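You operate a simulated robot arm through the tools that you are given. There is no shell and no other tool. Be economical: measure what you need, move in short steps, check, and stop when the job is done.

Carry out the task below with a simulated two-armed robot. There is one attempt and no reset: what you move stays moved.

Task
Dab the job card's dye on two sides of the football, a quarter turn of the turntable between.
Fine: pad with the black grip, back on the pad tray.
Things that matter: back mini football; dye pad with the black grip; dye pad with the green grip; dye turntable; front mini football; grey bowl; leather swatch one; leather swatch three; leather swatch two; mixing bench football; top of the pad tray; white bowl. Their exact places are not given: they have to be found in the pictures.

Only the result counts: the job must be done as asked and must still hold three seconds after the hand-in. Knocking over, shifting, dropping, spilling or breaking anything else fails it.

Robot
Two 6-joint arms with two-finger grippers on one trunk, on a base that drives. Base frame: it is fixed to the floor where the robot stands at the start and does not move with it; the origin is under the middle of the robot, x ahead of it, y to its left, z up. Units: mm, rad, N and s.
The left shoulder is at the start at [60, 143, 939], the right one opposite. With the tool pointing down near the work surface each hand reaches from about 320 to 720 mm from the robot's upright axis, wherever it stands, measured 20 degrees to its own side. Places, roughly: back mini football (7x7x7 cm) [700, -100, 900]; dye pad with the black grip (7x7x7 cm) [500, 200, 900]; dye pad with the green grip (7x7x7 cm) [500, 100, 900]; dye turntable [700, -300, 900]; front mini football (7x7x7 cm) [600, -100, 900]; mixing bench football (22x22x23 cm) [700, -300, 1000]; top of the pad tray [500, 100, 900]. Payload 2.45 kg a hand.
Tool frame (each hand has its own): the origin (TCP) lies between the finger pads and is the grasp point; the fingertips stand 26 mm ahead of it; z points along the fingers, y is the line along which they close. The gripper opens to 96 mm. The gripper's body begins 69 mm behind the TCP.
Orientation is that of the tool frame in the base frame, as a unit quaternion [x, y, z, w]. With the fingers straight down and closing along the base's y, the tool's x points along the base's -x, its y along +y and its z along -z.

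Tools
- The arms move only by the tool nudge_tool. It takes "left_rows", "right_rows" or both (then of equal length, played together; a hand with none holds still); each is a list of rows, each a list of 7 numbers: the turn, a rotation vector about the base's x, y, z in rad, then the shift along the base's x, y, z in cm, then the opening, from 0 (shut) to 1 (fully open). In form: [[rx, ry, rz, tx, ty, tz, grip], ...]. A call has 1 to 10 rows; each row shifts and turns the commanded pose from where the row before left it. Rows are played at 5 a second. More than 50 mm and 0.15 rad between two rows, or a gripper value outside its range, and nothing of the call is played. A pose out of reach is approached as far as the arm can. The call stops where the force on the tool passes 80 N (or 10 N more than at its start, if that is more) or the arm is blocked; 0.2 s more then pass. The fingers move at their own pace and stop on an object; they squeeze with about 44 N. The grip force told is the motor's: it shows also when the fingers shut on nothing. Time passes only in rows, and 0.2 s behind the last, so rows that do not move let the fingers close. The reply holds the time, the measured pose of the TCP, the force on the tool along the base axes, the opening and the grip force, in the units named above and with some noise, with the torque about the TCP (base axes, N m) and any sound that the robot's microphone picked up, and new pictures: "show" is both (left out), scene, wrist or none (wrist: the cameras of the hands that moved).
- Cameras (640 x 400 px; columns grow to the right, rows downward): "scene" is now at [141.7, 11.7, 1545.9]; the picture's right is [0.12, -0.99, -0.00], its down [-0.71, -0.09, -0.70] and it looks along [0.69, 0.08, -0.72] (base axes); focal length 255 px, centre (320, 200). "left" rides on the left gripper at [82, -3, -98] in its tool frame; the picture's right is [0.04, 1.00, 0.00], its down [-0.73, 0.03, -0.68] and it looks along [-0.68, 0.03, 0.73] (tool axes); focal length 256 px, centre (320, 200). "right" rides on the right gripper at [82, 3, -98] in its tool frame; the picture's right is [-0.04, 1.00, 0.00], its down [-0.73, -0.03, -0.68] and it looks along [-0.68, -0.03, 0.73] (tool axes); focal length 256 px, centre (320, 200).
- slide_trunk(by): slides the trunk up (or, below 0, down) by that many mm; the arms and the scene camera ride with it, the base frame stays. It gives what a move gives, with no picture.
- base_move(legs): drives the robot by 1 to 6 legs, each [ahead, turn to the left] in mm and rad, along the robot's own axes; the way and the turn of a leg run together, so that a leg with both is an arc; at most 1500 mm and 3.142 rad a leg. The arms and the cameras ride along, it lands a little off, and it stops where it bumps. It gives what a move gives, and a new picture of the scene camera.
- head_to(pan, tilt): turns the head with the scene camera to pan (to the left, within 1.501 rad either way) and tilt (down, from -0.506 to 1.204), counted from straight ahead of the robot. It gives what a move gives, and a new picture of the scene camera.
- measure_at(camera, pixels): for up to 12 pixels [column, row] of the newest picture of that camera ("zoom" is the newest enlarged one), the place [x, y, z] in the base frame of the surface seen there, good to about 2 mm. It takes no simulated time.
- inspect(camera, box): a new picture of the part [left, top, right, bottom] of that camera's present view, enlarged. It takes no simulated time.
- close_job(): hands the job in; it is judged then, once.

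Keep the steps short. Do not move on a guess: measure, check each grasp and each placing, and mend mistakes. In all there are 80 turns and 260 pictures (those below and enlarged ones count). Leave the grippers open and the arms clear of the work at the hand-in unless told otherwise, and finish with a single line.

The tools are called after ">>>" by a JSON object that holds its "op" and its "data". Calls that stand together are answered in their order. nudge_tool: Moves the arms, as the interface text tells. Its arguments: {"type":"object","properties":{"left_rows":{"type":"array"},"right_rows":{"type":"array"},"show":{"type":"string","enum":["both","scene","wrist","none"]}},"required":[]} The other tools are called the same way: slide_trunk (by) slides the trunk up or down; base_move (legs) drives the base; head_to (pan, tilt) turns the head that bears the scene camera; measure_at (camera, pixels) gives the place of the surface under pixels of a picture; inspect (camera, box) takes an enlarged picture of a part of a camera's view; close_job () hands the job in.

At the start:

```text
time_s: 0.0
left_position: [438.1, 266.2, 1303.7]
left_tool_rot: [0.003, 1.0, 0.0, 0.001]
left_wrist_force: [0.1, -0.1, -0.6]
left_ft_torque: [0.0, -0.03, 0.01]
left_opening: 95.7
left_finger_force: 0.1
right_position: [416.2, -129.2, 1325.7]
right_tool_rot: [0.003, 1.0, -0.001, 0.0]
right_wrist_force: [0.0, -0.9, 0.4]
right_ft_torque: [-0.01, 0.06, 0.01]
right_opening: 96.0
right_finger_force: 0.1
trunk travel left (down, up): [-564.0, 26.0]
robot x, y, heading: [-0.5, -4.4, -0.004]
head pan, tilt: [0.122, 0.801]
```

scene: 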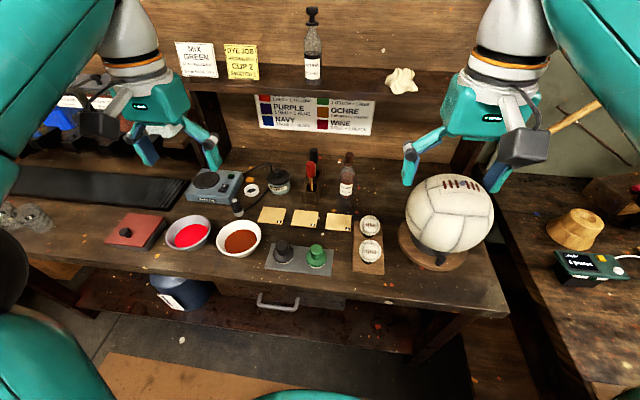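
right: 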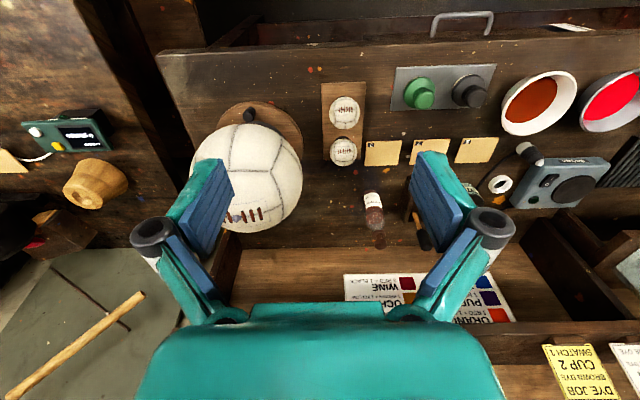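
left: 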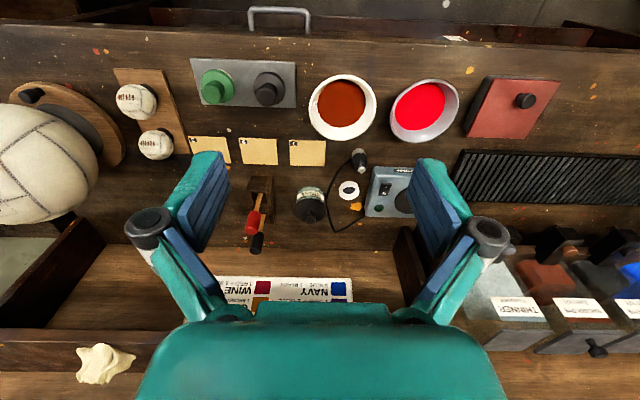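

I see a yellow job card at about (241,62) in the scene and a mix card next to it. I'll enlarge the cards and the bench.

>>> {"op": "inspect", "data": {"camera": "scene", "box": [165, 30, 275, 100]}}

>>> {"op": "inspect", "data": {"camera": "scene", "box": [160, 180, 400, 330]}}

>>> {"op": "inspect", "data": {"camera": "scene", "box": [340, 160, 520, 280]}}

>>> {"op": "inspect", "data": {"camera": "scene", "box": [240, 85, 400, 140]}}

```text
5.71 times, centred on (220, 65) of scene
```

zoom: 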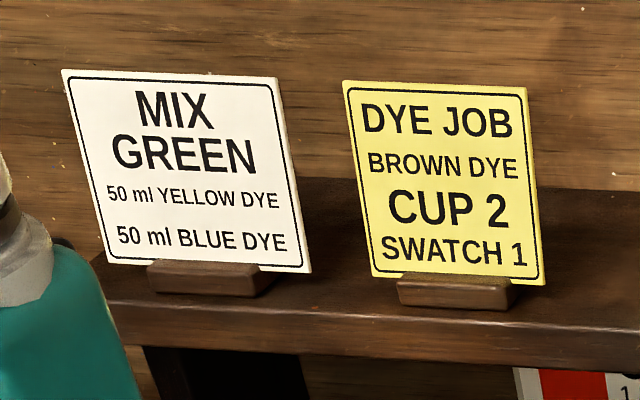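

```text
2.67 times, centred on (280, 255) of scene
```

zoom: 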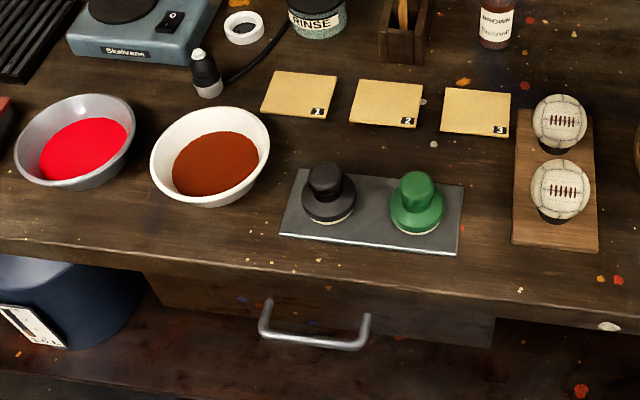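

```text
3.33 times, centred on (430, 220) of scene
```

zoom: 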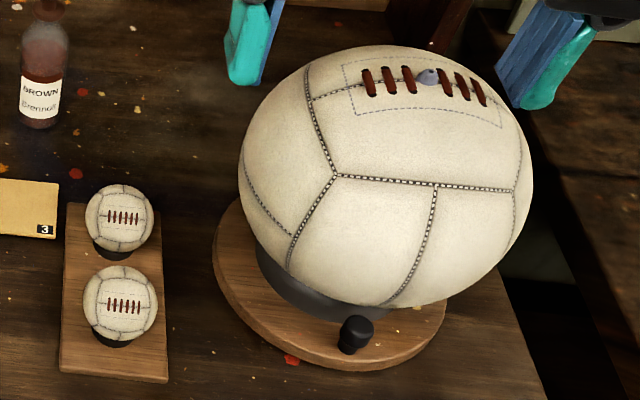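

```text
4.00 times, centred on (320, 112) of scene
```

zoom: 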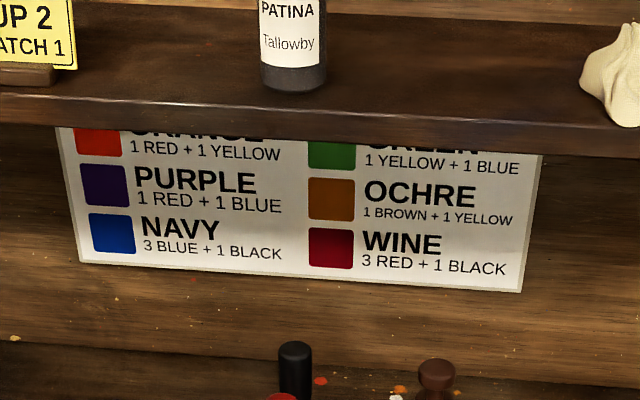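

The card asks for brown dye. The white bowl holds brown and the grey one red. The black pad is at about (284,252). Next I measure the key places.

>>> {"op": "measure_at", "data": {"camera": "scene", "pixels": [[283, 245], [284, 262], [316, 251], [240, 241], [239, 222], [222, 240], [259, 238], [447, 200], [440, 260], [405, 250], [467, 258], [300, 270]]}}

>>> {"op": "inspect", "data": {"camera": "left", "box": [180, 40, 380, 165]}}

>>> {"op": "inspect", "data": {"camera": "right", "box": [170, 80, 350, 240]}}

```text
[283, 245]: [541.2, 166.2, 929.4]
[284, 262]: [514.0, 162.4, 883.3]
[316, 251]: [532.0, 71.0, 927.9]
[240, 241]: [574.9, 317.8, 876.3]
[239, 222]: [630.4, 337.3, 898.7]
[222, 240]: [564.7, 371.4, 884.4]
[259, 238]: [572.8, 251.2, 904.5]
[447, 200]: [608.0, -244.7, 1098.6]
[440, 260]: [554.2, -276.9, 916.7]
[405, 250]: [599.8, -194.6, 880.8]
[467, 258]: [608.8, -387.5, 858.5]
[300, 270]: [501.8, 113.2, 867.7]
```

```text
3.20 times, centred on (280, 102) of left
```

zoom: 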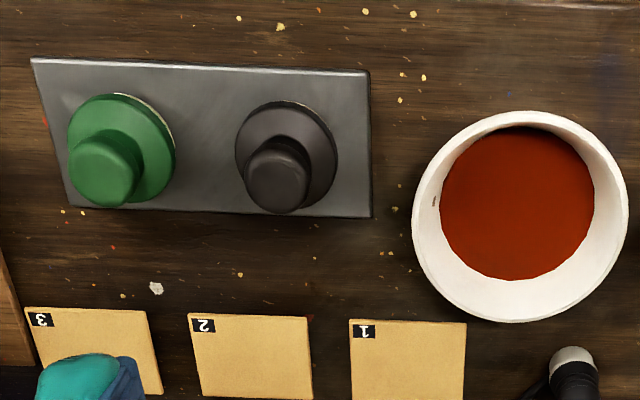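

```text
2.50 times, centred on (260, 160) of right
```

zoom: 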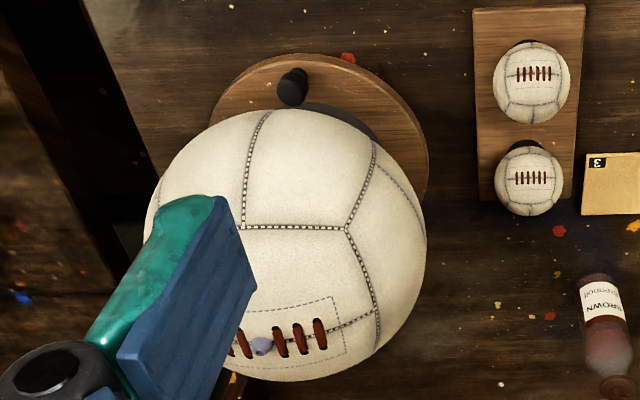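

Now I measure the pad in the left camera's view, plus ball and turntable points in the scene.

>>> {"op": "measure_at", "data": {"camera": "scene", "pixels": [[440, 256], [440, 262], [432, 264], [399, 235], [410, 258], [425, 268], [450, 270], [460, 264], [412, 210], [488, 215], [440, 240], [460, 180]]}}

>>> {"op": "measure_at", "data": {"camera": "left", "pixels": [[266, 92], [260, 96], [272, 96], [268, 86], [280, 88], [255, 88], [342, 104], [316, 104], [369, 104], [342, 75], [342, 138], [295, 105]]}}

>>> {"op": "measure_at", "data": {"camera": "right", "pixels": [[249, 115], [250, 108], [212, 118], [299, 140], [295, 126], [275, 108], [230, 106], [240, 180], [200, 160], [290, 180], [270, 215], [260, 135]]}}

```text
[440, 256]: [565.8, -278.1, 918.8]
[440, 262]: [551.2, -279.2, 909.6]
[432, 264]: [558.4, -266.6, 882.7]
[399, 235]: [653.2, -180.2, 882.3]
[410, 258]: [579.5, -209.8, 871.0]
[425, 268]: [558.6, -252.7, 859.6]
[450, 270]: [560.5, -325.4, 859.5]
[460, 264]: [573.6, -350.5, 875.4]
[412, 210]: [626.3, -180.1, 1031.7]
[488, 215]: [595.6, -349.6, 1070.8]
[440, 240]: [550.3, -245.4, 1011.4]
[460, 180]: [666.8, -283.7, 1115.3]
```

```text
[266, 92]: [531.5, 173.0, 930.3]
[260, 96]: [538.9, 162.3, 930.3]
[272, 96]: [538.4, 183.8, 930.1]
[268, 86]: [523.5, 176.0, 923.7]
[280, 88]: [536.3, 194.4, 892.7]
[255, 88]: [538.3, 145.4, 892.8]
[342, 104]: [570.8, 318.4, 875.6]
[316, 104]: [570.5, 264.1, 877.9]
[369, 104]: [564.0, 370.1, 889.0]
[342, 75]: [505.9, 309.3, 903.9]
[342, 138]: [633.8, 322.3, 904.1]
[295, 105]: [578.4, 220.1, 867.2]
```

```text
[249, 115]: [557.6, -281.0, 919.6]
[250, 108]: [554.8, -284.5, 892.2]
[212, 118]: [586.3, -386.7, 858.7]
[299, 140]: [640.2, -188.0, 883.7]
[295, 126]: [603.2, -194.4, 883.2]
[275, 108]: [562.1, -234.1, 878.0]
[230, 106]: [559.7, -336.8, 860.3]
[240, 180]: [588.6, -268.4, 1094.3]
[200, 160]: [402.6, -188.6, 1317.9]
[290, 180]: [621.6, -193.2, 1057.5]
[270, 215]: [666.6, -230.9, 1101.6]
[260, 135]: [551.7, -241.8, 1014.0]
```

Ball centre works out near (655,-282,1006), radius 110. The turntable peg is near (557,-281,920), the black pad near (540,171) and the brown bowl near (570,317). I bring the left hand above the black pad and look again.

>>> {"op": "nudge_tool", "data": {"left_rows": [[0, 0, 0, 1.7, -1.58, -3.4, 0.7], [0, 0, 0, 1.7, -1.58, -3.4, 0.7], [0, 0, 0, 1.7, -1.58, -3.4, 0.7], [0, 0, 0, 1.7, -1.58, -3.4, 0.7], [0, 0, 0, 1.7, -1.58, -3.4, 0.7], [0, 0, 0, 1.7, -1.58, -3.4, 0.7]]}}

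```text
time_s: 1.4
left_position: [539.8, 172.3, 1099.9]
left_tool_rot: [0.002, 1.0, -0.001, 0.0]
left_wrist_force: [0.9, -0.3, 0.3]
left_ft_torque: [0.02, 0.01, 0.03]
left_opening: 67.1
left_finger_force: 0.1
right_position: [417.2, -130.3, 1326.4]
right_tool_rot: [0.002, 1.0, 0.0, -0.001]
right_wrist_force: [0.4, 1.0, -0.3]
right_ft_torque: [0.02, 0.03, -0.02]
right_opening: 96.1
right_finger_force: 0.0
trunk travel left (down, up): [-564.0, 26.0]
robot x, y, heading: [-2.5, -1.0, 0.004]
head pan, tilt: [0.122, 0.801]
```

scene: 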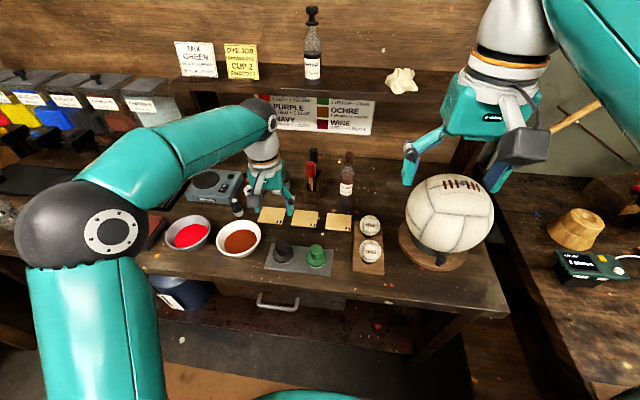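
left: 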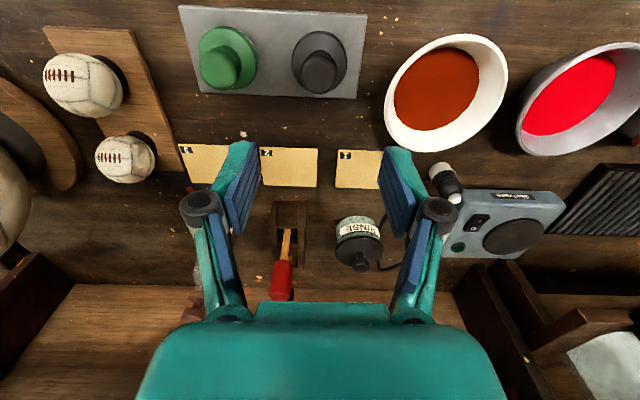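

I measure the knob's edges (near (320,71)) and the pad disc in the closer left view.

>>> {"op": "inspect", "data": {"camera": "left", "box": [170, 0, 410, 150]}}

>>> {"op": "measure_at", "data": {"camera": "left", "pixels": [[319, 71], [306, 71], [331, 71], [319, 60], [319, 82], [319, 86], [300, 75], [340, 75], [319, 55], [319, 35], [294, 60], [346, 60]]}}

```text
2.67 times, centred on (290, 75) of left
```

zoom: 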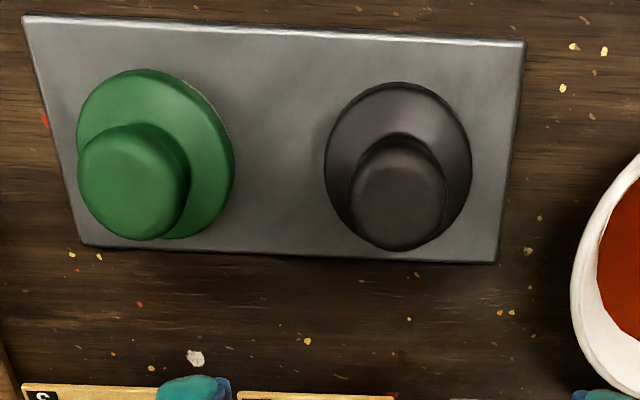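

```text
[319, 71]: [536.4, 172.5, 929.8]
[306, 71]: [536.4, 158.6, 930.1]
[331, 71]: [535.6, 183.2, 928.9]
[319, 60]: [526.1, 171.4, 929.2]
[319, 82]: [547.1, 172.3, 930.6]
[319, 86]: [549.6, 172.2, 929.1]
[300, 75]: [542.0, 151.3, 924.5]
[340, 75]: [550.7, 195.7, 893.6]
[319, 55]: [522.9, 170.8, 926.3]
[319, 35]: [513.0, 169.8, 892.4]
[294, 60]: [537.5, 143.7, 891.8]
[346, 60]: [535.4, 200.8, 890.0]
```

The knob centre is near (538,172) and its top is at z 930. I lower the hand so the TCP is at z 925, then close.

>>> {"op": "nudge_tool", "data": {"left_rows": [[0, 0, 0, -0.15, 0, -4.0, 0.7], [0, 0, 0, 0, 0, -4.5, 0.7], [0, 0, 0, 0, 0, -4.5, 0.7], [0, 0, 0, 0, 0, -4.4, 0.7], [0, 0, 0, 0, 0, 0, 0.7]]}}

>>> {"op": "nudge_tool", "data": {"left_rows": [[0, 0, 0, 0, 0, 0, 0.2], [0, 0, 0, 0, 0, 0, 0.2], [0, 0, 0, 0, 0, 0, 0.2], [0, 0, 0, 0, 0, 0, 0.2]], "show": "wrist"}}

```text
time_s: 2.6
left_position: [533.7, 172.4, 925.7]
left_tool_rot: [0.002, 1.0, 0.0, 0.001]
left_wrist_force: [0.0, 0.1, -0.2]
left_ft_torque: [-0.01, 0.0, 0.02]
left_opening: 67.0
left_finger_force: 0.0
right_position: [415.3, -128.7, 1326.8]
right_tool_rot: [0.003, 1.0, 0.0, 0.0]
right_wrist_force: [-1.1, 0.3, -0.2]
right_ft_torque: [0.0, -0.01, 0.01]
right_opening: 95.9
right_finger_force: 0.0
trunk travel left (down, up): [-564.0, 26.0]
robot x, y, heading: [-0.4, 0.9, 0.0]
head pan, tilt: [0.122, 0.801]
```

scene: 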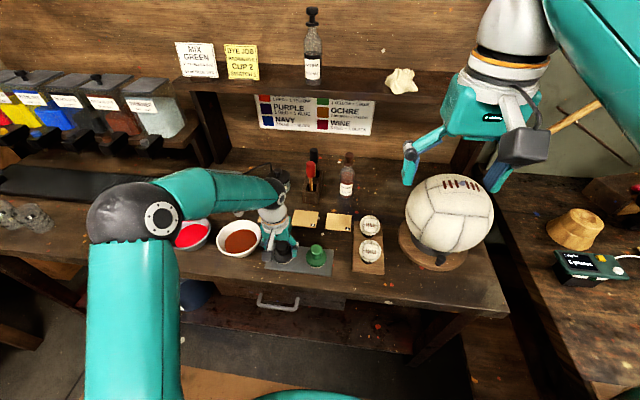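
left: 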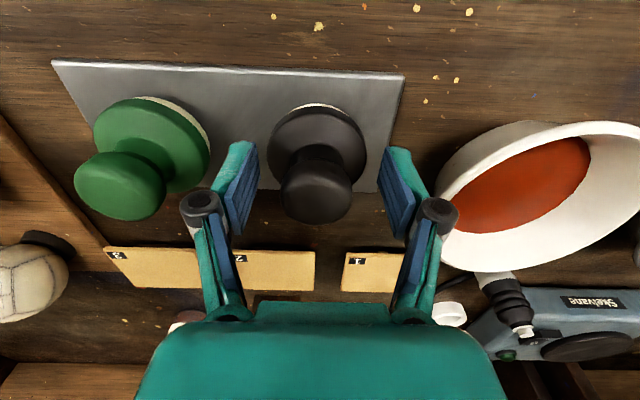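

```text
time_s: 3.6
left_position: [533.0, 172.9, 924.0]
left_tool_rot: [0.002, 1.0, 0.0, 0.0]
left_wrist_force: [0.3, -0.1, -0.6]
left_ft_torque: [-0.04, 0.01, 0.0]
left_opening: 35.6
left_finger_force: 44.6
right_position: [417.0, -130.6, 1325.5]
right_tool_rot: [0.003, 1.0, -0.001, 0.001]
right_wrist_force: [0.5, 0.2, -0.3]
right_ft_torque: [0.01, 0.01, 0.02]
right_opening: 96.0
right_finger_force: 0.1
trunk travel left (down, up): [-564.0, 26.0]
robot x, y, heading: [3.8, 2.3, -0.002]
head pan, tilt: [0.122, 0.801]
```

left: 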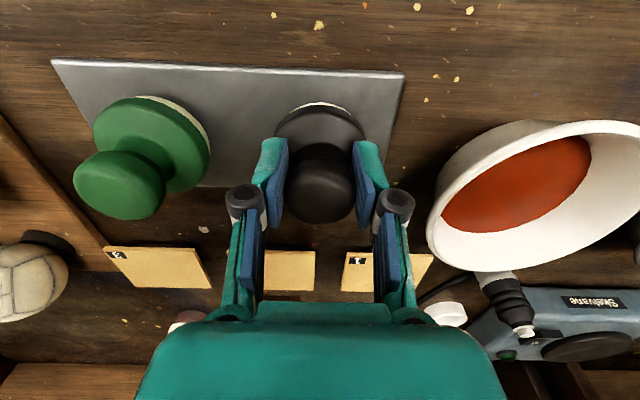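

The knob is held (35.6 mm opening, 44 N). I lift it 9 cm and check.

>>> {"op": "nudge_tool", "data": {"left_rows": [[0, 0, 0, 0, 0, 1.5, 0.2], [0, 0, 0, 0, 0, 3.5, 0.2], [0, 0, 0, 0, 0, 4.0, 0.2], [0, 0, 0, 1.1, 4.8, 0, 0.2], [0, 0, 0, 1.1, 4.8, 0, 0.2], [0, 0, 0, 1.1, 4.8, 0, 0.2], [0, 0, 0, 0, 0, 0, 0.2]]}}

```text
time_s: 5.2
left_position: [570.5, 317.0, 1019.4]
left_tool_rot: [0.003, 1.0, 0.0, 0.0]
left_wrist_force: [0.1, 0.0, -0.1]
left_ft_torque: [0.0, -0.02, -0.02]
left_opening: 19.5
left_finger_force: 0.0
right_position: [414.9, -130.4, 1324.9]
right_tool_rot: [0.003, 1.0, 0.0, -0.001]
right_wrist_force: [0.1, -0.5, 0.2]
right_ft_torque: [0.0, -0.03, -0.01]
right_opening: 96.1
right_finger_force: 0.0
trunk travel left (down, up): [-564.0, 26.0]
robot x, y, heading: [-3.0, -0.2, -0.001]
head pan, tilt: [0.122, 0.801]
```

scene: 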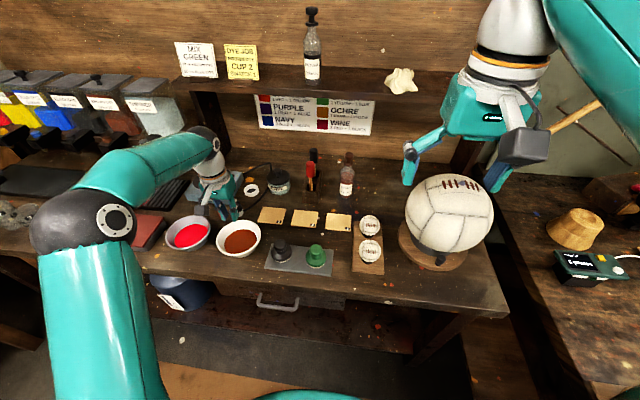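
left: 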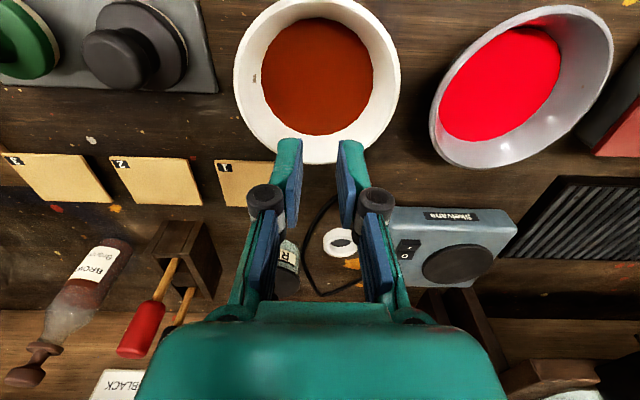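

The fingers shut to 19.5 mm with no force, and the pad is still on its tray at (282,250). The grasp slipped, so I look at the pad's condition and shape.

>>> {"op": "inspect", "data": {"camera": "scene", "box": [255, 225, 345, 281]}}

>>> {"op": "inspect", "data": {"camera": "left", "box": [0, 0, 240, 150]}}

>>> {"op": "measure_at", "data": {"camera": "left", "pixels": [[115, 60], [95, 60], [135, 60], [115, 42], [115, 78], [84, 58], [140, 70], [145, 60]]}}

```text
7.11 times, centred on (300, 253) of scene
```

zoom: 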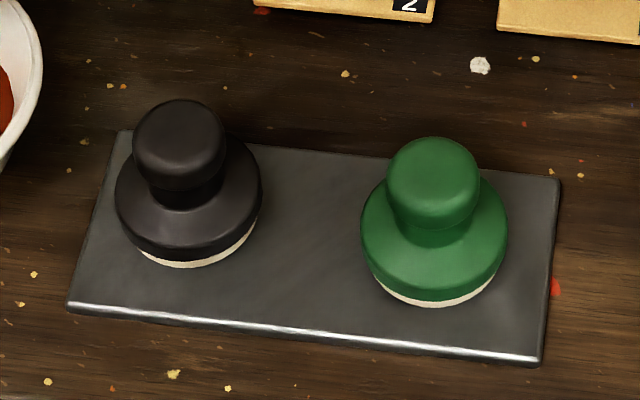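

```text
2.67 times, centred on (120, 75) of left
```

zoom: 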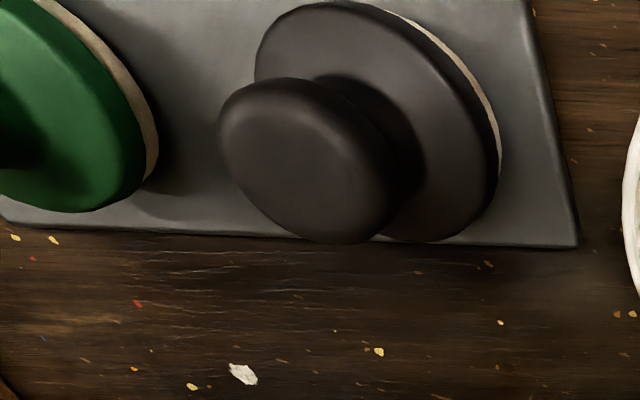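

```text
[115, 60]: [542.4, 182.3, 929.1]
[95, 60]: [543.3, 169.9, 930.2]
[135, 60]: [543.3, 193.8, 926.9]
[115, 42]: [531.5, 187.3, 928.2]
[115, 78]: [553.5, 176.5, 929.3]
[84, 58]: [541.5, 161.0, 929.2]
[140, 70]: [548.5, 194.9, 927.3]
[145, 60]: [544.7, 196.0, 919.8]
```

The pad still stands on its tray, nudged to about (543,177). I go back above it with open fingers and check alignment in the wrist view.

>>> {"op": "nudge_tool", "data": {"left_rows": [[0, 0, 0, -0.7, -3.5, 0, 0.65], [0, 0, 0, -0.7, -3.5, 0, 0.65], [0, 0, 0, -0.7, -3.5, 0, 0.65], [0, 0, 0, -0.65, -3.45, 0, 0.65], [0, 0, 0, 0, 0, -3, 0.65], [0, 0, 0, 0, 0, 0, 0.65]], "show": "wrist"}}

```text
time_s: 6.6
left_position: [545.7, 173.9, 986.2]
left_tool_rot: [0.002, 1.0, 0.0, 0.0]
left_wrist_force: [0.2, -0.3, 0.6]
left_ft_torque: [0.01, -0.03, 0.03]
left_opening: 62.6
left_finger_force: 0.1
right_position: [415.5, -129.4, 1325.4]
right_tool_rot: [0.002, 1.0, 0.001, 0.0]
right_wrist_force: [0.1, -0.1, -0.1]
right_ft_torque: [0.02, -0.05, 0.02]
right_opening: 96.4
right_finger_force: 0.1
trunk travel left (down, up): [-564.0, 26.0]
robot x, y, heading: [2.5, 1.6, 0.001]
head pan, tilt: [0.122, 0.801]
```

left: 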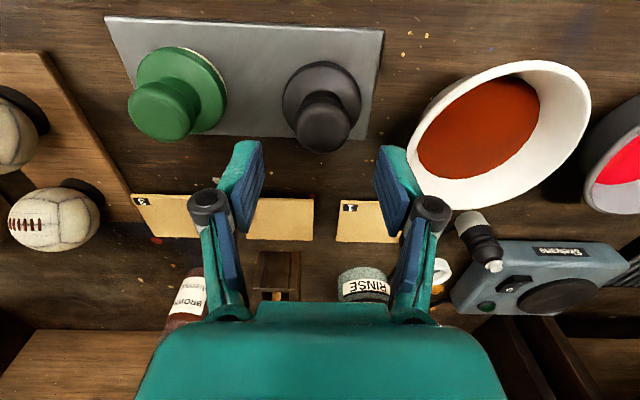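

>>> {"op": "inspect", "data": {"camera": "left", "box": [272, 50, 372, 160]}}

>>> {"op": "measure_at", "data": {"camera": "left", "pixels": [[322, 131], [322, 112], [322, 105], [322, 148], [302, 125], [299, 125], [343, 125], [347, 125], [322, 98], [235, 155], [405, 160], [322, 70]]}}

```text
3.64 times, centred on (322, 105) of left
```

zoom: 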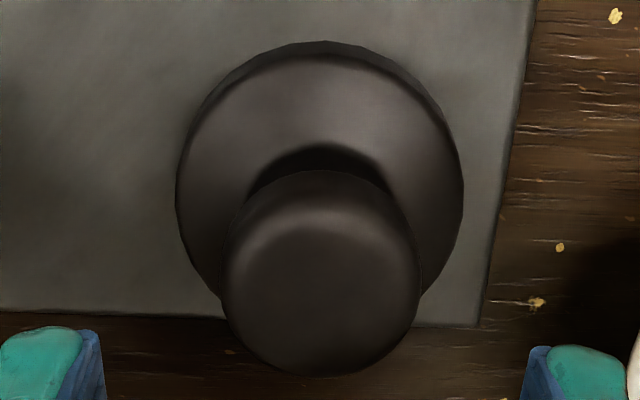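

```text
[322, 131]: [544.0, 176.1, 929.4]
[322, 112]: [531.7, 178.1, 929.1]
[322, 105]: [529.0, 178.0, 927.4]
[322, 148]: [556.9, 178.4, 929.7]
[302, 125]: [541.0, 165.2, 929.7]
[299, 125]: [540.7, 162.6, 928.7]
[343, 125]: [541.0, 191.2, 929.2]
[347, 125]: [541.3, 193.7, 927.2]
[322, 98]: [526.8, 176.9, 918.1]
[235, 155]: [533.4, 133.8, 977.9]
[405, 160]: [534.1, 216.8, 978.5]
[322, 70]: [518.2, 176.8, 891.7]
```

The knob centre is at (543,178) and the hand is aligned within 2–3 mm. This time I go lower, to about z 919, so the tips sit under the cap around the neck. Then I close fully and lift slowly.

>>> {"op": "nudge_tool", "data": {"left_rows": [[0, 0, 0, 0, 0.25, -3, 0.65], [0, 0, 0, 0, 0, -2.5, 0.65], [0, 0, 0, 0, 0, -1.3, 0.65], [0, 0, 0, 0, 0, 0, 0.65], [0, 0, 0, 0, 0, 0, 0], [0, 0, 0, 0, 0, 0, 0], [0, 0, 0, 0, 0, 0, 0], [0, 0, 0, 0, 0, 0, 0]], "show": "wrist"}}

>>> {"op": "nudge_tool", "data": {"left_rows": [[0, 0, 0, 0, 0, 0.5, 0], [0, 0, 0, 0, 0, 0.5, 0], [0, 0, 0, 0, 0, 0.5, 0], [0, 0, 0, 0, 0, 0.5, 0], [0, 0, 0, 0, 0, 0, 0]], "show": "wrist"}}

```text
time_s: 8.4
left_position: [545.0, 179.2, 920.7]
left_tool_rot: [0.002, 1.0, 0.0, 0.005]
left_wrist_force: [6.2, 1.0, 35.8]
left_ft_torque: [0.03, -0.35, -0.04]
left_opening: 35.3
left_finger_force: 44.2
right_position: [413.3, -130.3, 1327.5]
right_tool_rot: [0.002, 1.0, 0.001, 0.0]
right_wrist_force: [0.8, -0.3, -0.5]
right_ft_torque: [0.07, -0.02, 0.01]
right_opening: 96.0
right_finger_force: 0.2
trunk travel left (down, up): [-564.0, 26.0]
robot x, y, heading: [-3.4, 1.3, 0.001]
head pan, tilt: [0.122, 0.801]
```

left: 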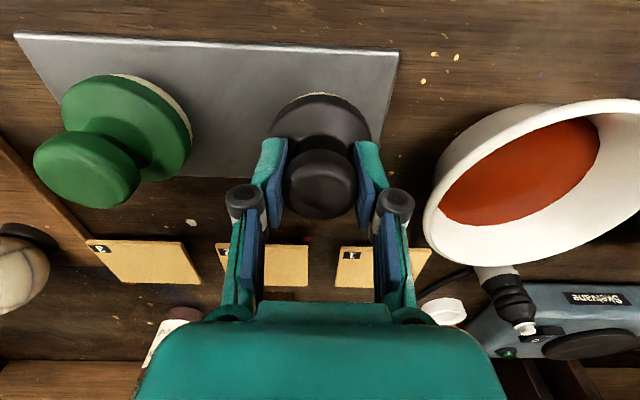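

```text
time_s: 9.6
left_position: [543.0, 178.1, 937.2]
left_tool_rot: [0.003, 1.0, 0.0, -0.001]
left_wrist_force: [0.0, 0.5, -1.3]
left_ft_torque: [0.03, 0.0, 0.02]
left_opening: 35.1
left_finger_force: 44.1
right_position: [415.8, -128.9, 1325.3]
right_tool_rot: [0.002, 1.0, 0.0, 0.0]
right_wrist_force: [0.4, -0.7, -0.3]
right_ft_torque: [-0.01, 0.01, 0.04]
right_opening: 95.9
right_finger_force: 0.1
trunk travel left (down, up): [-564.0, 26.0]
robot x, y, heading: [0.5, -0.4, 0.003]
head pan, tilt: [0.122, 0.801]
```

left: 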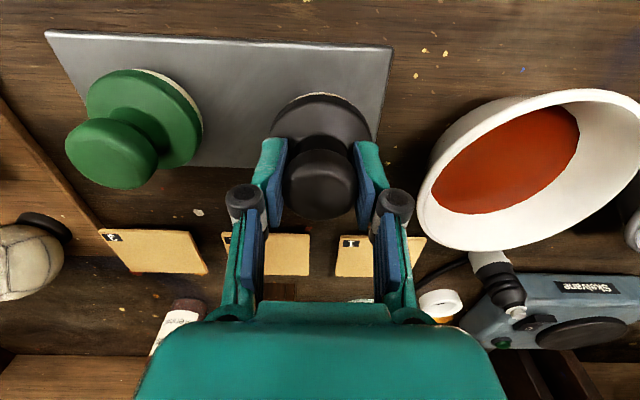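

It is still held after 16 mm of lift. I continue gently up to about z 1000.

>>> {"op": "nudge_tool", "data": {"left_rows": [[0, 0, 0, 0, 0, 1, 0], [0, 0, 0, 0, 0, 1.2, 0], [0, 0, 0, 0, 0, 1.2, 0], [0, 0, 0, 0, 0, 1.2, 0], [0, 0, 0, 0, 0, 1.2, 0], [0, 0, 0, 0, 0, 0, 0]]}}

```text
time_s: 11.0
left_position: [544.7, 177.6, 995.2]
left_tool_rot: [0.004, 1.0, -0.001, 0.0]
left_wrist_force: [0.1, 0.2, -1.7]
left_ft_torque: [-0.01, 0.0, 0.02]
left_opening: 35.1
left_finger_force: 43.9
right_position: [416.4, -129.5, 1326.8]
right_tool_rot: [0.003, 1.0, -0.001, 0.0]
right_wrist_force: [0.4, 0.0, -1.0]
right_ft_torque: [0.0, -0.01, -0.01]
right_opening: 96.0
right_finger_force: 0.0
trunk travel left (down, up): [-564.0, 26.0]
robot x, y, heading: [-0.8, -0.3, -0.0]
head pan, tilt: [0.122, 0.801]
```

scene: 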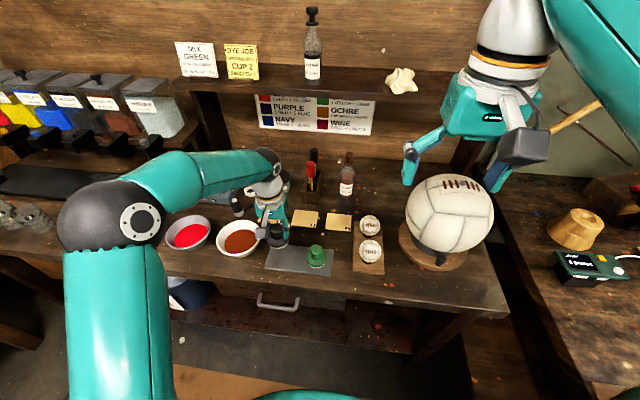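
left: 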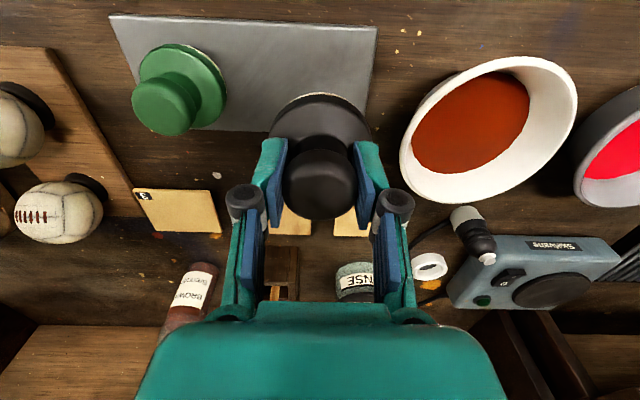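

The pad is held and clear of the tray. I carry it above the brown (white) bowl, centre (570,317).

>>> {"op": "nudge_tool", "data": {"left_rows": [[0, 0, 0, 0.5, 2.7, 0, 0], [0, 0, 0, 0.5, 2.8, 0, 0], [0, 0, 0, 0.5, 2.8, 0, 0], [0, 0, 0, 0.5, 2.8, 0, 0], [0, 0, 0, 0.6, 2.8, 0, 0], [0, 0, 0, 0, 0, 0, 0]]}}

```text
time_s: 12.4
left_position: [566.0, 318.6, 994.8]
left_tool_rot: [0.003, 1.0, 0.0, 0.0]
left_wrist_force: [0.5, -0.2, -1.2]
left_ft_torque: [0.02, 0.0, 0.02]
left_opening: 35.4
left_finger_force: 43.3
right_position: [415.4, -129.5, 1326.5]
right_tool_rot: [0.002, 1.0, 0.0, 0.0]
right_wrist_force: [0.4, -0.2, 0.5]
right_ft_torque: [0.02, -0.01, 0.01]
right_opening: 96.0
right_finger_force: 0.0
trunk travel left (down, up): [-564.0, 26.0]
robot x, y, heading: [-0.3, 0.3, -0.0]
head pan, tilt: [0.122, 0.801]
```

scene: 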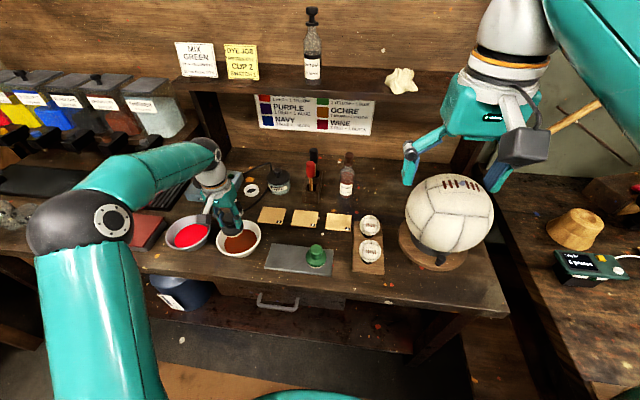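
left: 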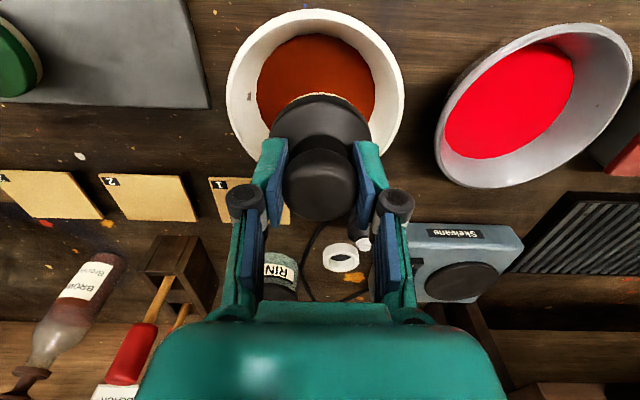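

Aligned over the bowl. I lower the pad just into the dye, to about TCP z 925.

>>> {"op": "nudge_tool", "data": {"left_rows": [[0, 0, 0, 0.2, -0.1, -2.5, 0], [0, 0, 0, 0, 0, -2.5, 0], [0, 0, 0, 0, 0, -1, 0], [0, 0, 0, 0, 0, -1, 0], [0, 0, 0, 0, 0, 0, 0]], "show": "wrist"}}

```text
time_s: 13.6
left_position: [569.3, 316.6, 925.4]
left_tool_rot: [0.003, 1.0, 0.0, 0.0]
left_wrist_force: [0.5, 0.5, -0.8]
left_ft_torque: [-0.01, 0.01, 0.0]
left_opening: 35.2
left_finger_force: 44.3
right_position: [417.0, -129.8, 1326.3]
right_tool_rot: [0.004, 1.0, 0.0, -0.001]
right_wrist_force: [0.0, -0.5, 0.1]
right_ft_torque: [0.01, -0.01, 0.03]
right_opening: 95.9
right_finger_force: 0.2
trunk travel left (down, up): [-564.0, 26.0]
robot x, y, heading: [0.8, 0.8, -0.001]
head pan, tilt: [0.122, 0.801]
```

left: 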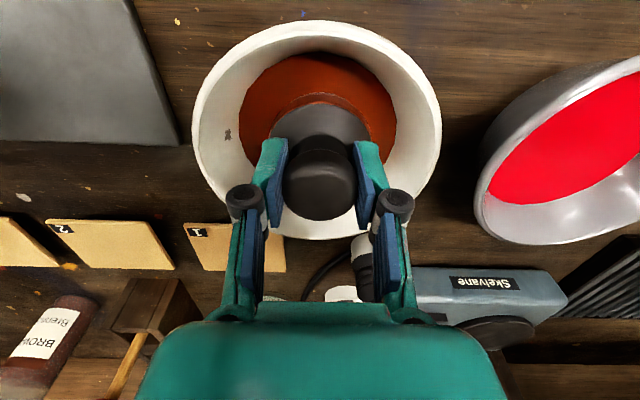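

>>> {"op": "inspect", "data": {"camera": "left", "box": [190, 20, 450, 200]}}

>>> {"op": "measure_at", "data": {"camera": "left", "pixels": [[320, 70], [260, 110], [380, 110], [320, 100], [320, 112]]}}

```text
2.22 times, centred on (320, 110) of left
```

zoom: 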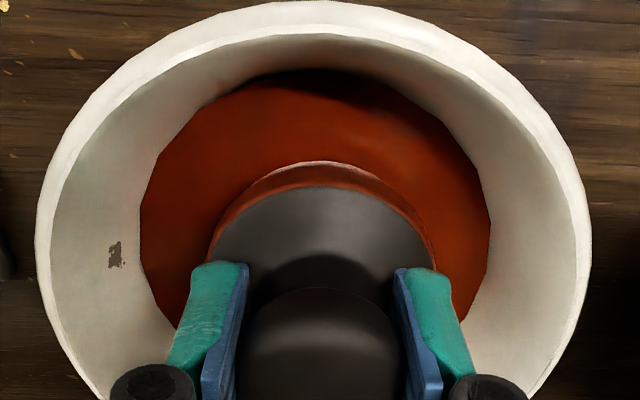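

```text
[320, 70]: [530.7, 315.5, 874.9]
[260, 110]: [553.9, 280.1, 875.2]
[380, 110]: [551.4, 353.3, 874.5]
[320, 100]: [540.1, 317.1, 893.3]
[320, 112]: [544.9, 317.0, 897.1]
```

The felt rim has turned brown. I raise the pad slowly out of the bowl.

>>> {"op": "nudge_tool", "data": {"left_rows": [[0, 0, 0, 0, 0, -0.2, 0], [0, 0, 0, 0, 0, 0.0, 0], [0, 0, 0, 0, 0, 0.7, 0], [0, 0, 0, 0, 0, 1, 0], [0, 0, 0, 0, 0, 2, 0], [0, 0, 0, 0, 0, 2.5, 0], [0, 0, 0, 0, 0, 3, 0], [0, 0, 0, 0, 0, 3, 0], [0, 0, 0, 0, 0, 0, 0]]}}

>>> {"op": "inspect", "data": {"camera": "left", "box": [220, 50, 420, 200]}}

```text
time_s: 15.6
left_position: [571.9, 318.2, 1046.5]
left_tool_rot: [0.003, 1.0, -0.001, 0.0]
left_wrist_force: [-0.6, -0.5, -1.0]
left_ft_torque: [0.0, 0.0, -0.01]
left_opening: 35.1
left_finger_force: 44.0
right_position: [416.5, -129.7, 1326.5]
right_tool_rot: [0.002, 1.0, -0.001, 0.0]
right_wrist_force: [-0.2, -0.3, 0.2]
right_ft_torque: [-0.01, -0.05, 0.01]
right_opening: 96.1
right_finger_force: 0.1
trunk travel left (down, up): [-564.0, 26.0]
robot x, y, heading: [-2.0, -0.3, 0.002]
head pan, tilt: [0.122, 0.801]
```

scene: 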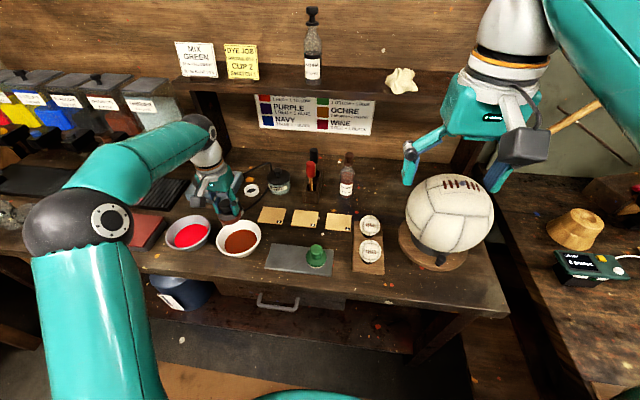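
left: 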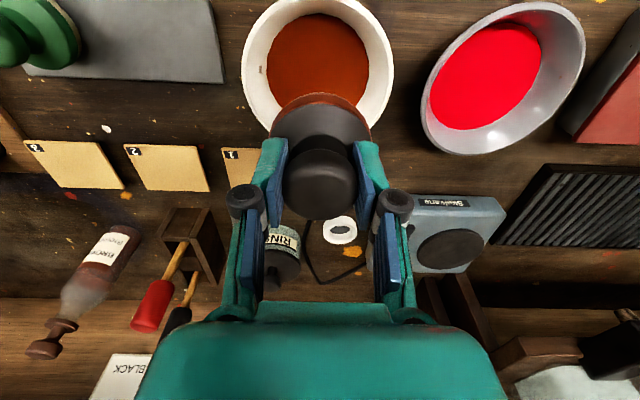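

```text
2.67 times, centred on (320, 125) of left
```

zoom: 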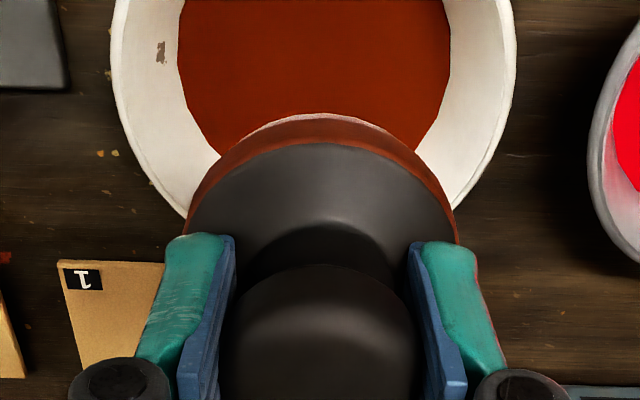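

The felt is evenly brown. I move the right arm aside to the right and bring the left hand across, turning it toward the ball.

>>> {"op": "nudge_tool", "data": {"left_rows": [[0, 0, -0.0775, -0.6, -2.9, 0.3, 0], [0, 0, -0.0775, -0.6, -2.9, 0.3, 0], [0, 0, -0.0775, -0.6, -2.9, 0.3, 0], [0, 0, -0.0775, -0.6, -2.9, 0.3, 0], [0, 0, -0.0775, -0.6, -2.9, 0.3, 0], [0, 0, -0.0775, -0.6, -2.9, 0.3, 0], [0, 0, -0.0775, -0.6, -2.9, 0.3, 0], [0, 0, -0.0775, -0.6, -2.9, 0.3, 0]], "right_rows": [[0, 0, 0, 0, -2.8, -2, 1], [0, 0, 0, 0, -2.8, -2, 1], [0, 0, 0, 0, -2.8, -2, 1], [0, 0, 0, 0, -2.8, -2, 1], [0, 0, 0, 0, -2.8, -2, 1], [0, 0, 0, 0, -2.8, -2, 1], [0, 0, 0, 0, -2.8, -2, 1], [0, 0, 0, 0, -2.8, -2, 1]]}}

```text
time_s: 17.4
left_position: [524.8, 82.5, 1069.6]
left_tool_rot: [0.309, 0.951, 0.0, -0.001]
left_wrist_force: [-0.8, -0.9, -0.8]
left_ft_torque: [0.02, 0.01, -0.01]
left_opening: 35.3
left_finger_force: 43.5
right_position: [414.3, -352.9, 1167.6]
right_tool_rot: [0.003, 1.0, 0.001, 0.0]
right_wrist_force: [0.4, 0.1, -0.2]
right_ft_torque: [0.02, 0.03, 0.03]
right_opening: 96.0
right_finger_force: 0.1
trunk travel left (down, up): [-564.0, 26.0]
robot x, y, heading: [0.6, 2.2, -0.001]
head pan, tilt: [0.122, 0.801]
```

scene: 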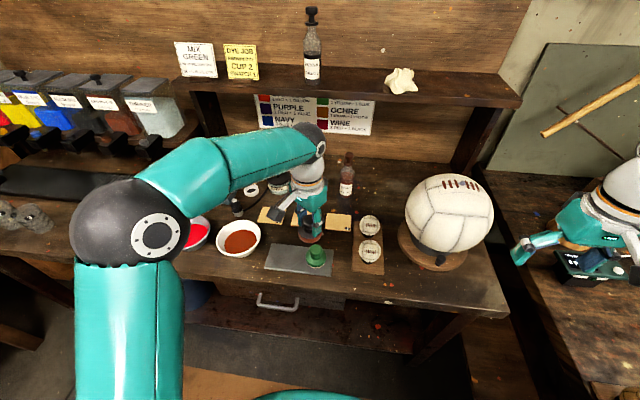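
right: 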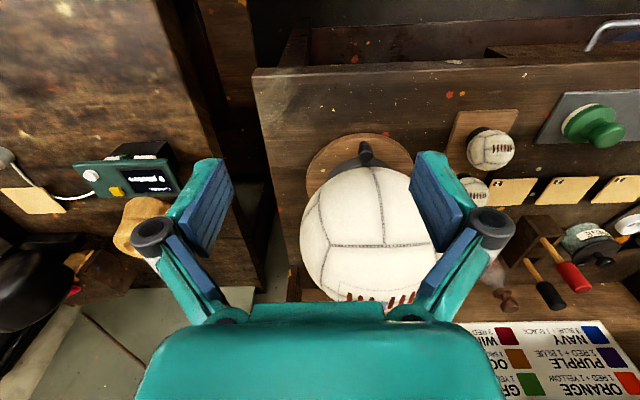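
left: 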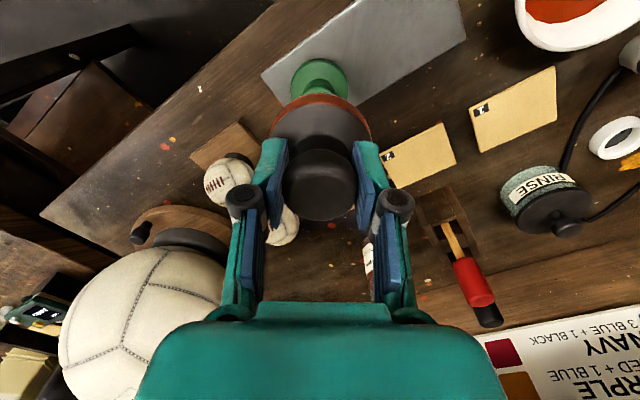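

Next I pitch the hand up to horizontal in 10 rows while pulling back and moving right, stopping short of the ball.

>>> {"op": "nudge_tool", "data": {"left_rows": [[-0.083, -0.116, 0, -0.5, -1.6, 0, 0], [-0.083, -0.116, 0, -0.5, -1.6, 0, 0], [-0.083, -0.116, 0, -0.5, -1.6, 0, 0], [-0.083, -0.116, 0, -0.5, -1.6, 0, 0], [-0.083, -0.116, 0, -0.5, -1.6, 0, 0], [-0.083, -0.116, 0, -0.5, -1.6, 0, 0], [-0.083, -0.116, 0, -0.5, -1.6, 0, 0], [-0.083, -0.116, 0, -0.5, -1.6, 0, 0], [-0.083, -0.116, 0, -0.5, -1.6, 0, 0], [-0.083, -0.116, 0, -0.5, -1.6, 0, 0]]}}

```text
time_s: 19.6
left_position: [464.9, -83.6, 1089.2]
left_tool_rot: [0.23, 0.768, -0.157, 0.576]
left_wrist_force: [-0.1, 0.5, -0.5]
left_ft_torque: [0.0, 0.05, -0.01]
left_opening: 35.0
left_finger_force: 43.7
left hand out of reach, approached as far as the arm can: row 6, 7, 9, 10
right_position: [413.3, -351.7, 1168.3]
right_tool_rot: [0.003, 1.0, 0.001, -0.001]
right_wrist_force: [-0.4, -1.0, 0.9]
right_ft_torque: [0.05, -0.01, 0.01]
right_opening: 96.0
right_finger_force: 0.0
trunk travel left (down, up): [-564.0, 26.0]
robot x, y, heading: [0.8, 1.3, 0.005]
head pan, tilt: [0.122, 0.801]
```

scene: 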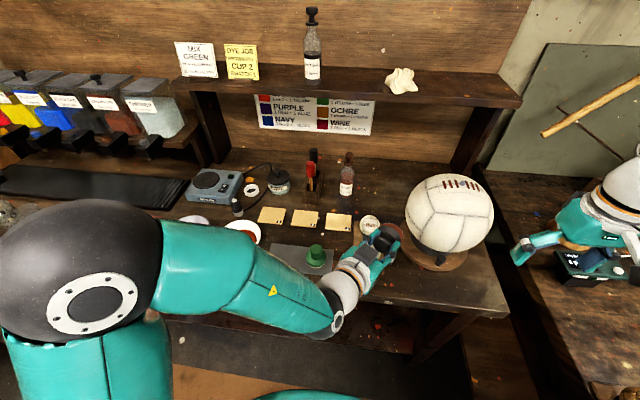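
left: 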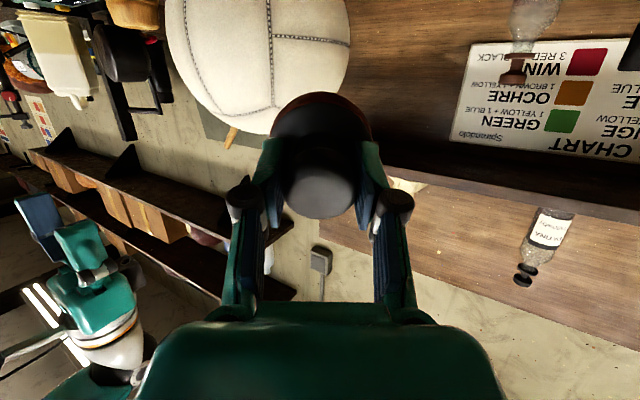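

The hand lies about 16° short of horizontal; some rows were out of reach, probably too folded. I lower it and move right toward the pre-dab point and see whether the pose becomes reachable.

>>> {"op": "nudge_tool", "data": {"left_rows": [[0, 0, 0, 0.3, -2.2, -1.6, 0], [0, 0, 0, 0.3, -2.2, -1.6, 0], [0, 0, 0, 0.3, -2.2, -1.6, 0], [-0.083, -0.116, 0, 0.3, -2.2, -1.6, 0], [0, 0, 0, 0, 0, 0, 0]]}}

```text
time_s: 21.0
left_position: [501.1, -150.1, 1070.7]
left_tool_rot: [0.177, 0.707, -0.177, 0.661]
left_wrist_force: [-0.5, 0.2, -1.5]
left_ft_torque: [0.0, 0.0, -0.02]
left_opening: 35.0
left_finger_force: 43.2
right_position: [415.3, -350.4, 1165.1]
right_tool_rot: [0.002, 1.0, 0.001, 0.0]
right_wrist_force: [0.6, 0.3, -0.5]
right_ft_torque: [-0.02, 0.01, 0.0]
right_opening: 96.0
right_finger_force: 0.2
trunk travel left (down, up): [-564.0, 26.0]
robot x, y, heading: [2.0, -0.5, -0.001]
head pan, tilt: [0.122, 0.801]
stopped in row 5 (left hand): the arm was blocked; the commanded pose is now the measured one
```

scene: 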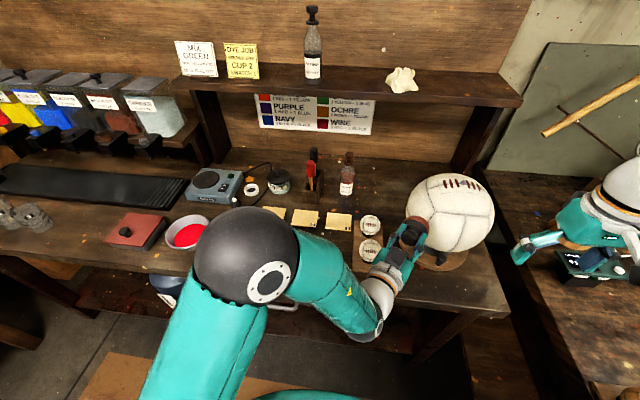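
left: 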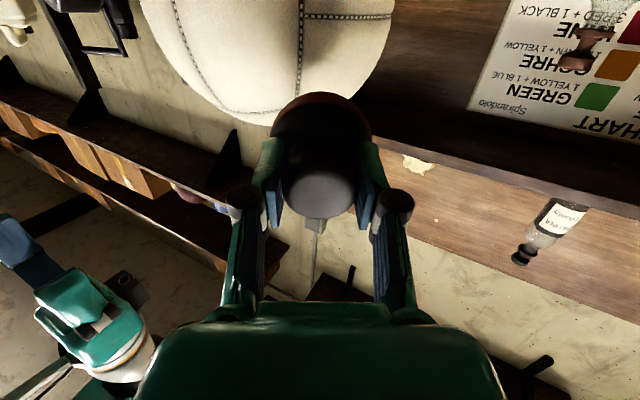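

The arm was blocked with the hand at (501,-150,1071), nearly horizontal. I check what the forearm is near before moving.

>>> {"op": "inspect", "data": {"camera": "scene", "box": [220, 180, 500, 355]}}

>>> {"op": "measure_at", "data": {"camera": "scene", "pixels": [[268, 281], [240, 240], [320, 262], [350, 300], [372, 325], [385, 300], [390, 272], [412, 235], [405, 250], [300, 315]]}}

```text
2.29 times, centred on (360, 268) of scene
```

zoom: 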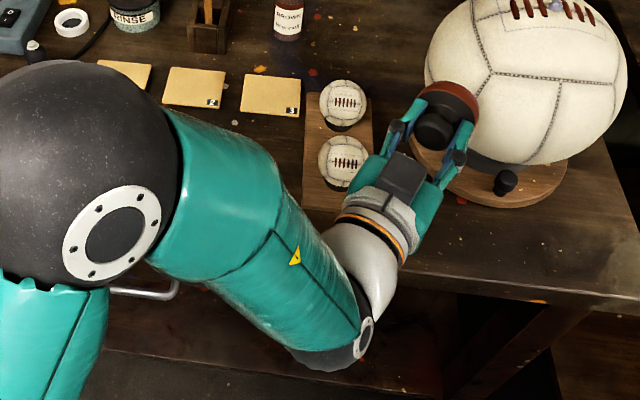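

```text
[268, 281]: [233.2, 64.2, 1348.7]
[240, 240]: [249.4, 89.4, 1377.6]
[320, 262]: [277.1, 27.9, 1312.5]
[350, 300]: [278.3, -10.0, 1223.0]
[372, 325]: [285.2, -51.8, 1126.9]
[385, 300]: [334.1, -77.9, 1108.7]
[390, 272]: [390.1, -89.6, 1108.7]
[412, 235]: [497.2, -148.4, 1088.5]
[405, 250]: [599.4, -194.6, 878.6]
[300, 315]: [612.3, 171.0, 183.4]
```

The forearm is high (z above 1100) and clear of everything, so the block is the arm's own fold limit. Lowering the trunk drops the hand without changing the arm's pose. I lower it 62 mm.

>>> {"op": "slide_trunk", "data": {"by": -62}}

```text
time_s: 22.0
left_position: [501.0, -149.2, 1011.1]
left_tool_rot: [0.177, 0.707, -0.177, 0.662]
left_wrist_force: [0.7, 0.1, -0.8]
left_ft_torque: [0.0, 0.02, -0.03]
left_opening: 35.2
left_finger_force: 44.0
right_position: [413.9, -351.3, 1104.9]
right_tool_rot: [0.003, 1.0, 0.001, 0.001]
right_wrist_force: [-0.2, -0.7, -0.6]
right_ft_torque: [-0.01, 0.01, -0.02]
right_opening: 96.2
right_finger_force: 0.0
trunk travel left (down, up): [-502.0, 88.0]
robot x, y, heading: [-0.1, 3.5, 0.001]
head pan, tilt: [0.122, 0.801]
```

Now I slide sideways so the hand's axis passes through the ball centre: target (481,-185,1011).

>>> {"op": "nudge_tool", "data": {"left_rows": [[0, 0, 0, -0.5, -1.2, 0, 0], [0, 0, 0, -0.5, -1.2, 0, 0], [0, 0, 0, -0.5, -1.2, 0, 0], [0, 0, 0, 0, 0, 0, 0]]}}

```text
time_s: 23.2
left_position: [527.0, -136.3, 1017.0]
left_tool_rot: [0.127, 0.717, -0.151, 0.669]
left_wrist_force: [-0.5, -0.2, 0.0]
left_ft_torque: [0.03, 0.02, 0.02]
left_opening: 35.1
left_finger_force: 43.8
right_position: [414.1, -349.9, 1106.5]
right_tool_rot: [0.003, 1.0, 0.0, -0.001]
right_wrist_force: [0.5, 0.1, -0.4]
right_ft_torque: [0.01, 0.03, -0.05]
right_opening: 96.0
right_finger_force: 0.0
trunk travel left (down, up): [-502.0, 88.0]
robot x, y, heading: [0.3, -2.3, -0.002]
head pan, tilt: [0.122, 0.801]
stopped in row 4 (left hand): the arm was blocked; the commanded pose is now the measured one
```

scene: 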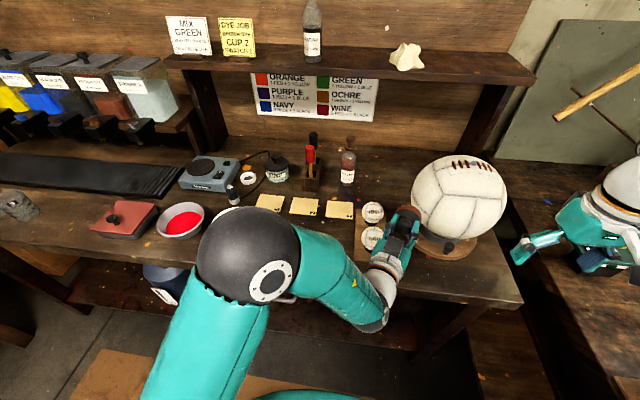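
left: 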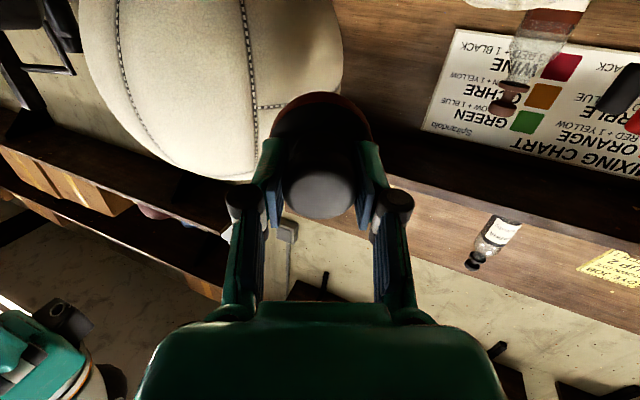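

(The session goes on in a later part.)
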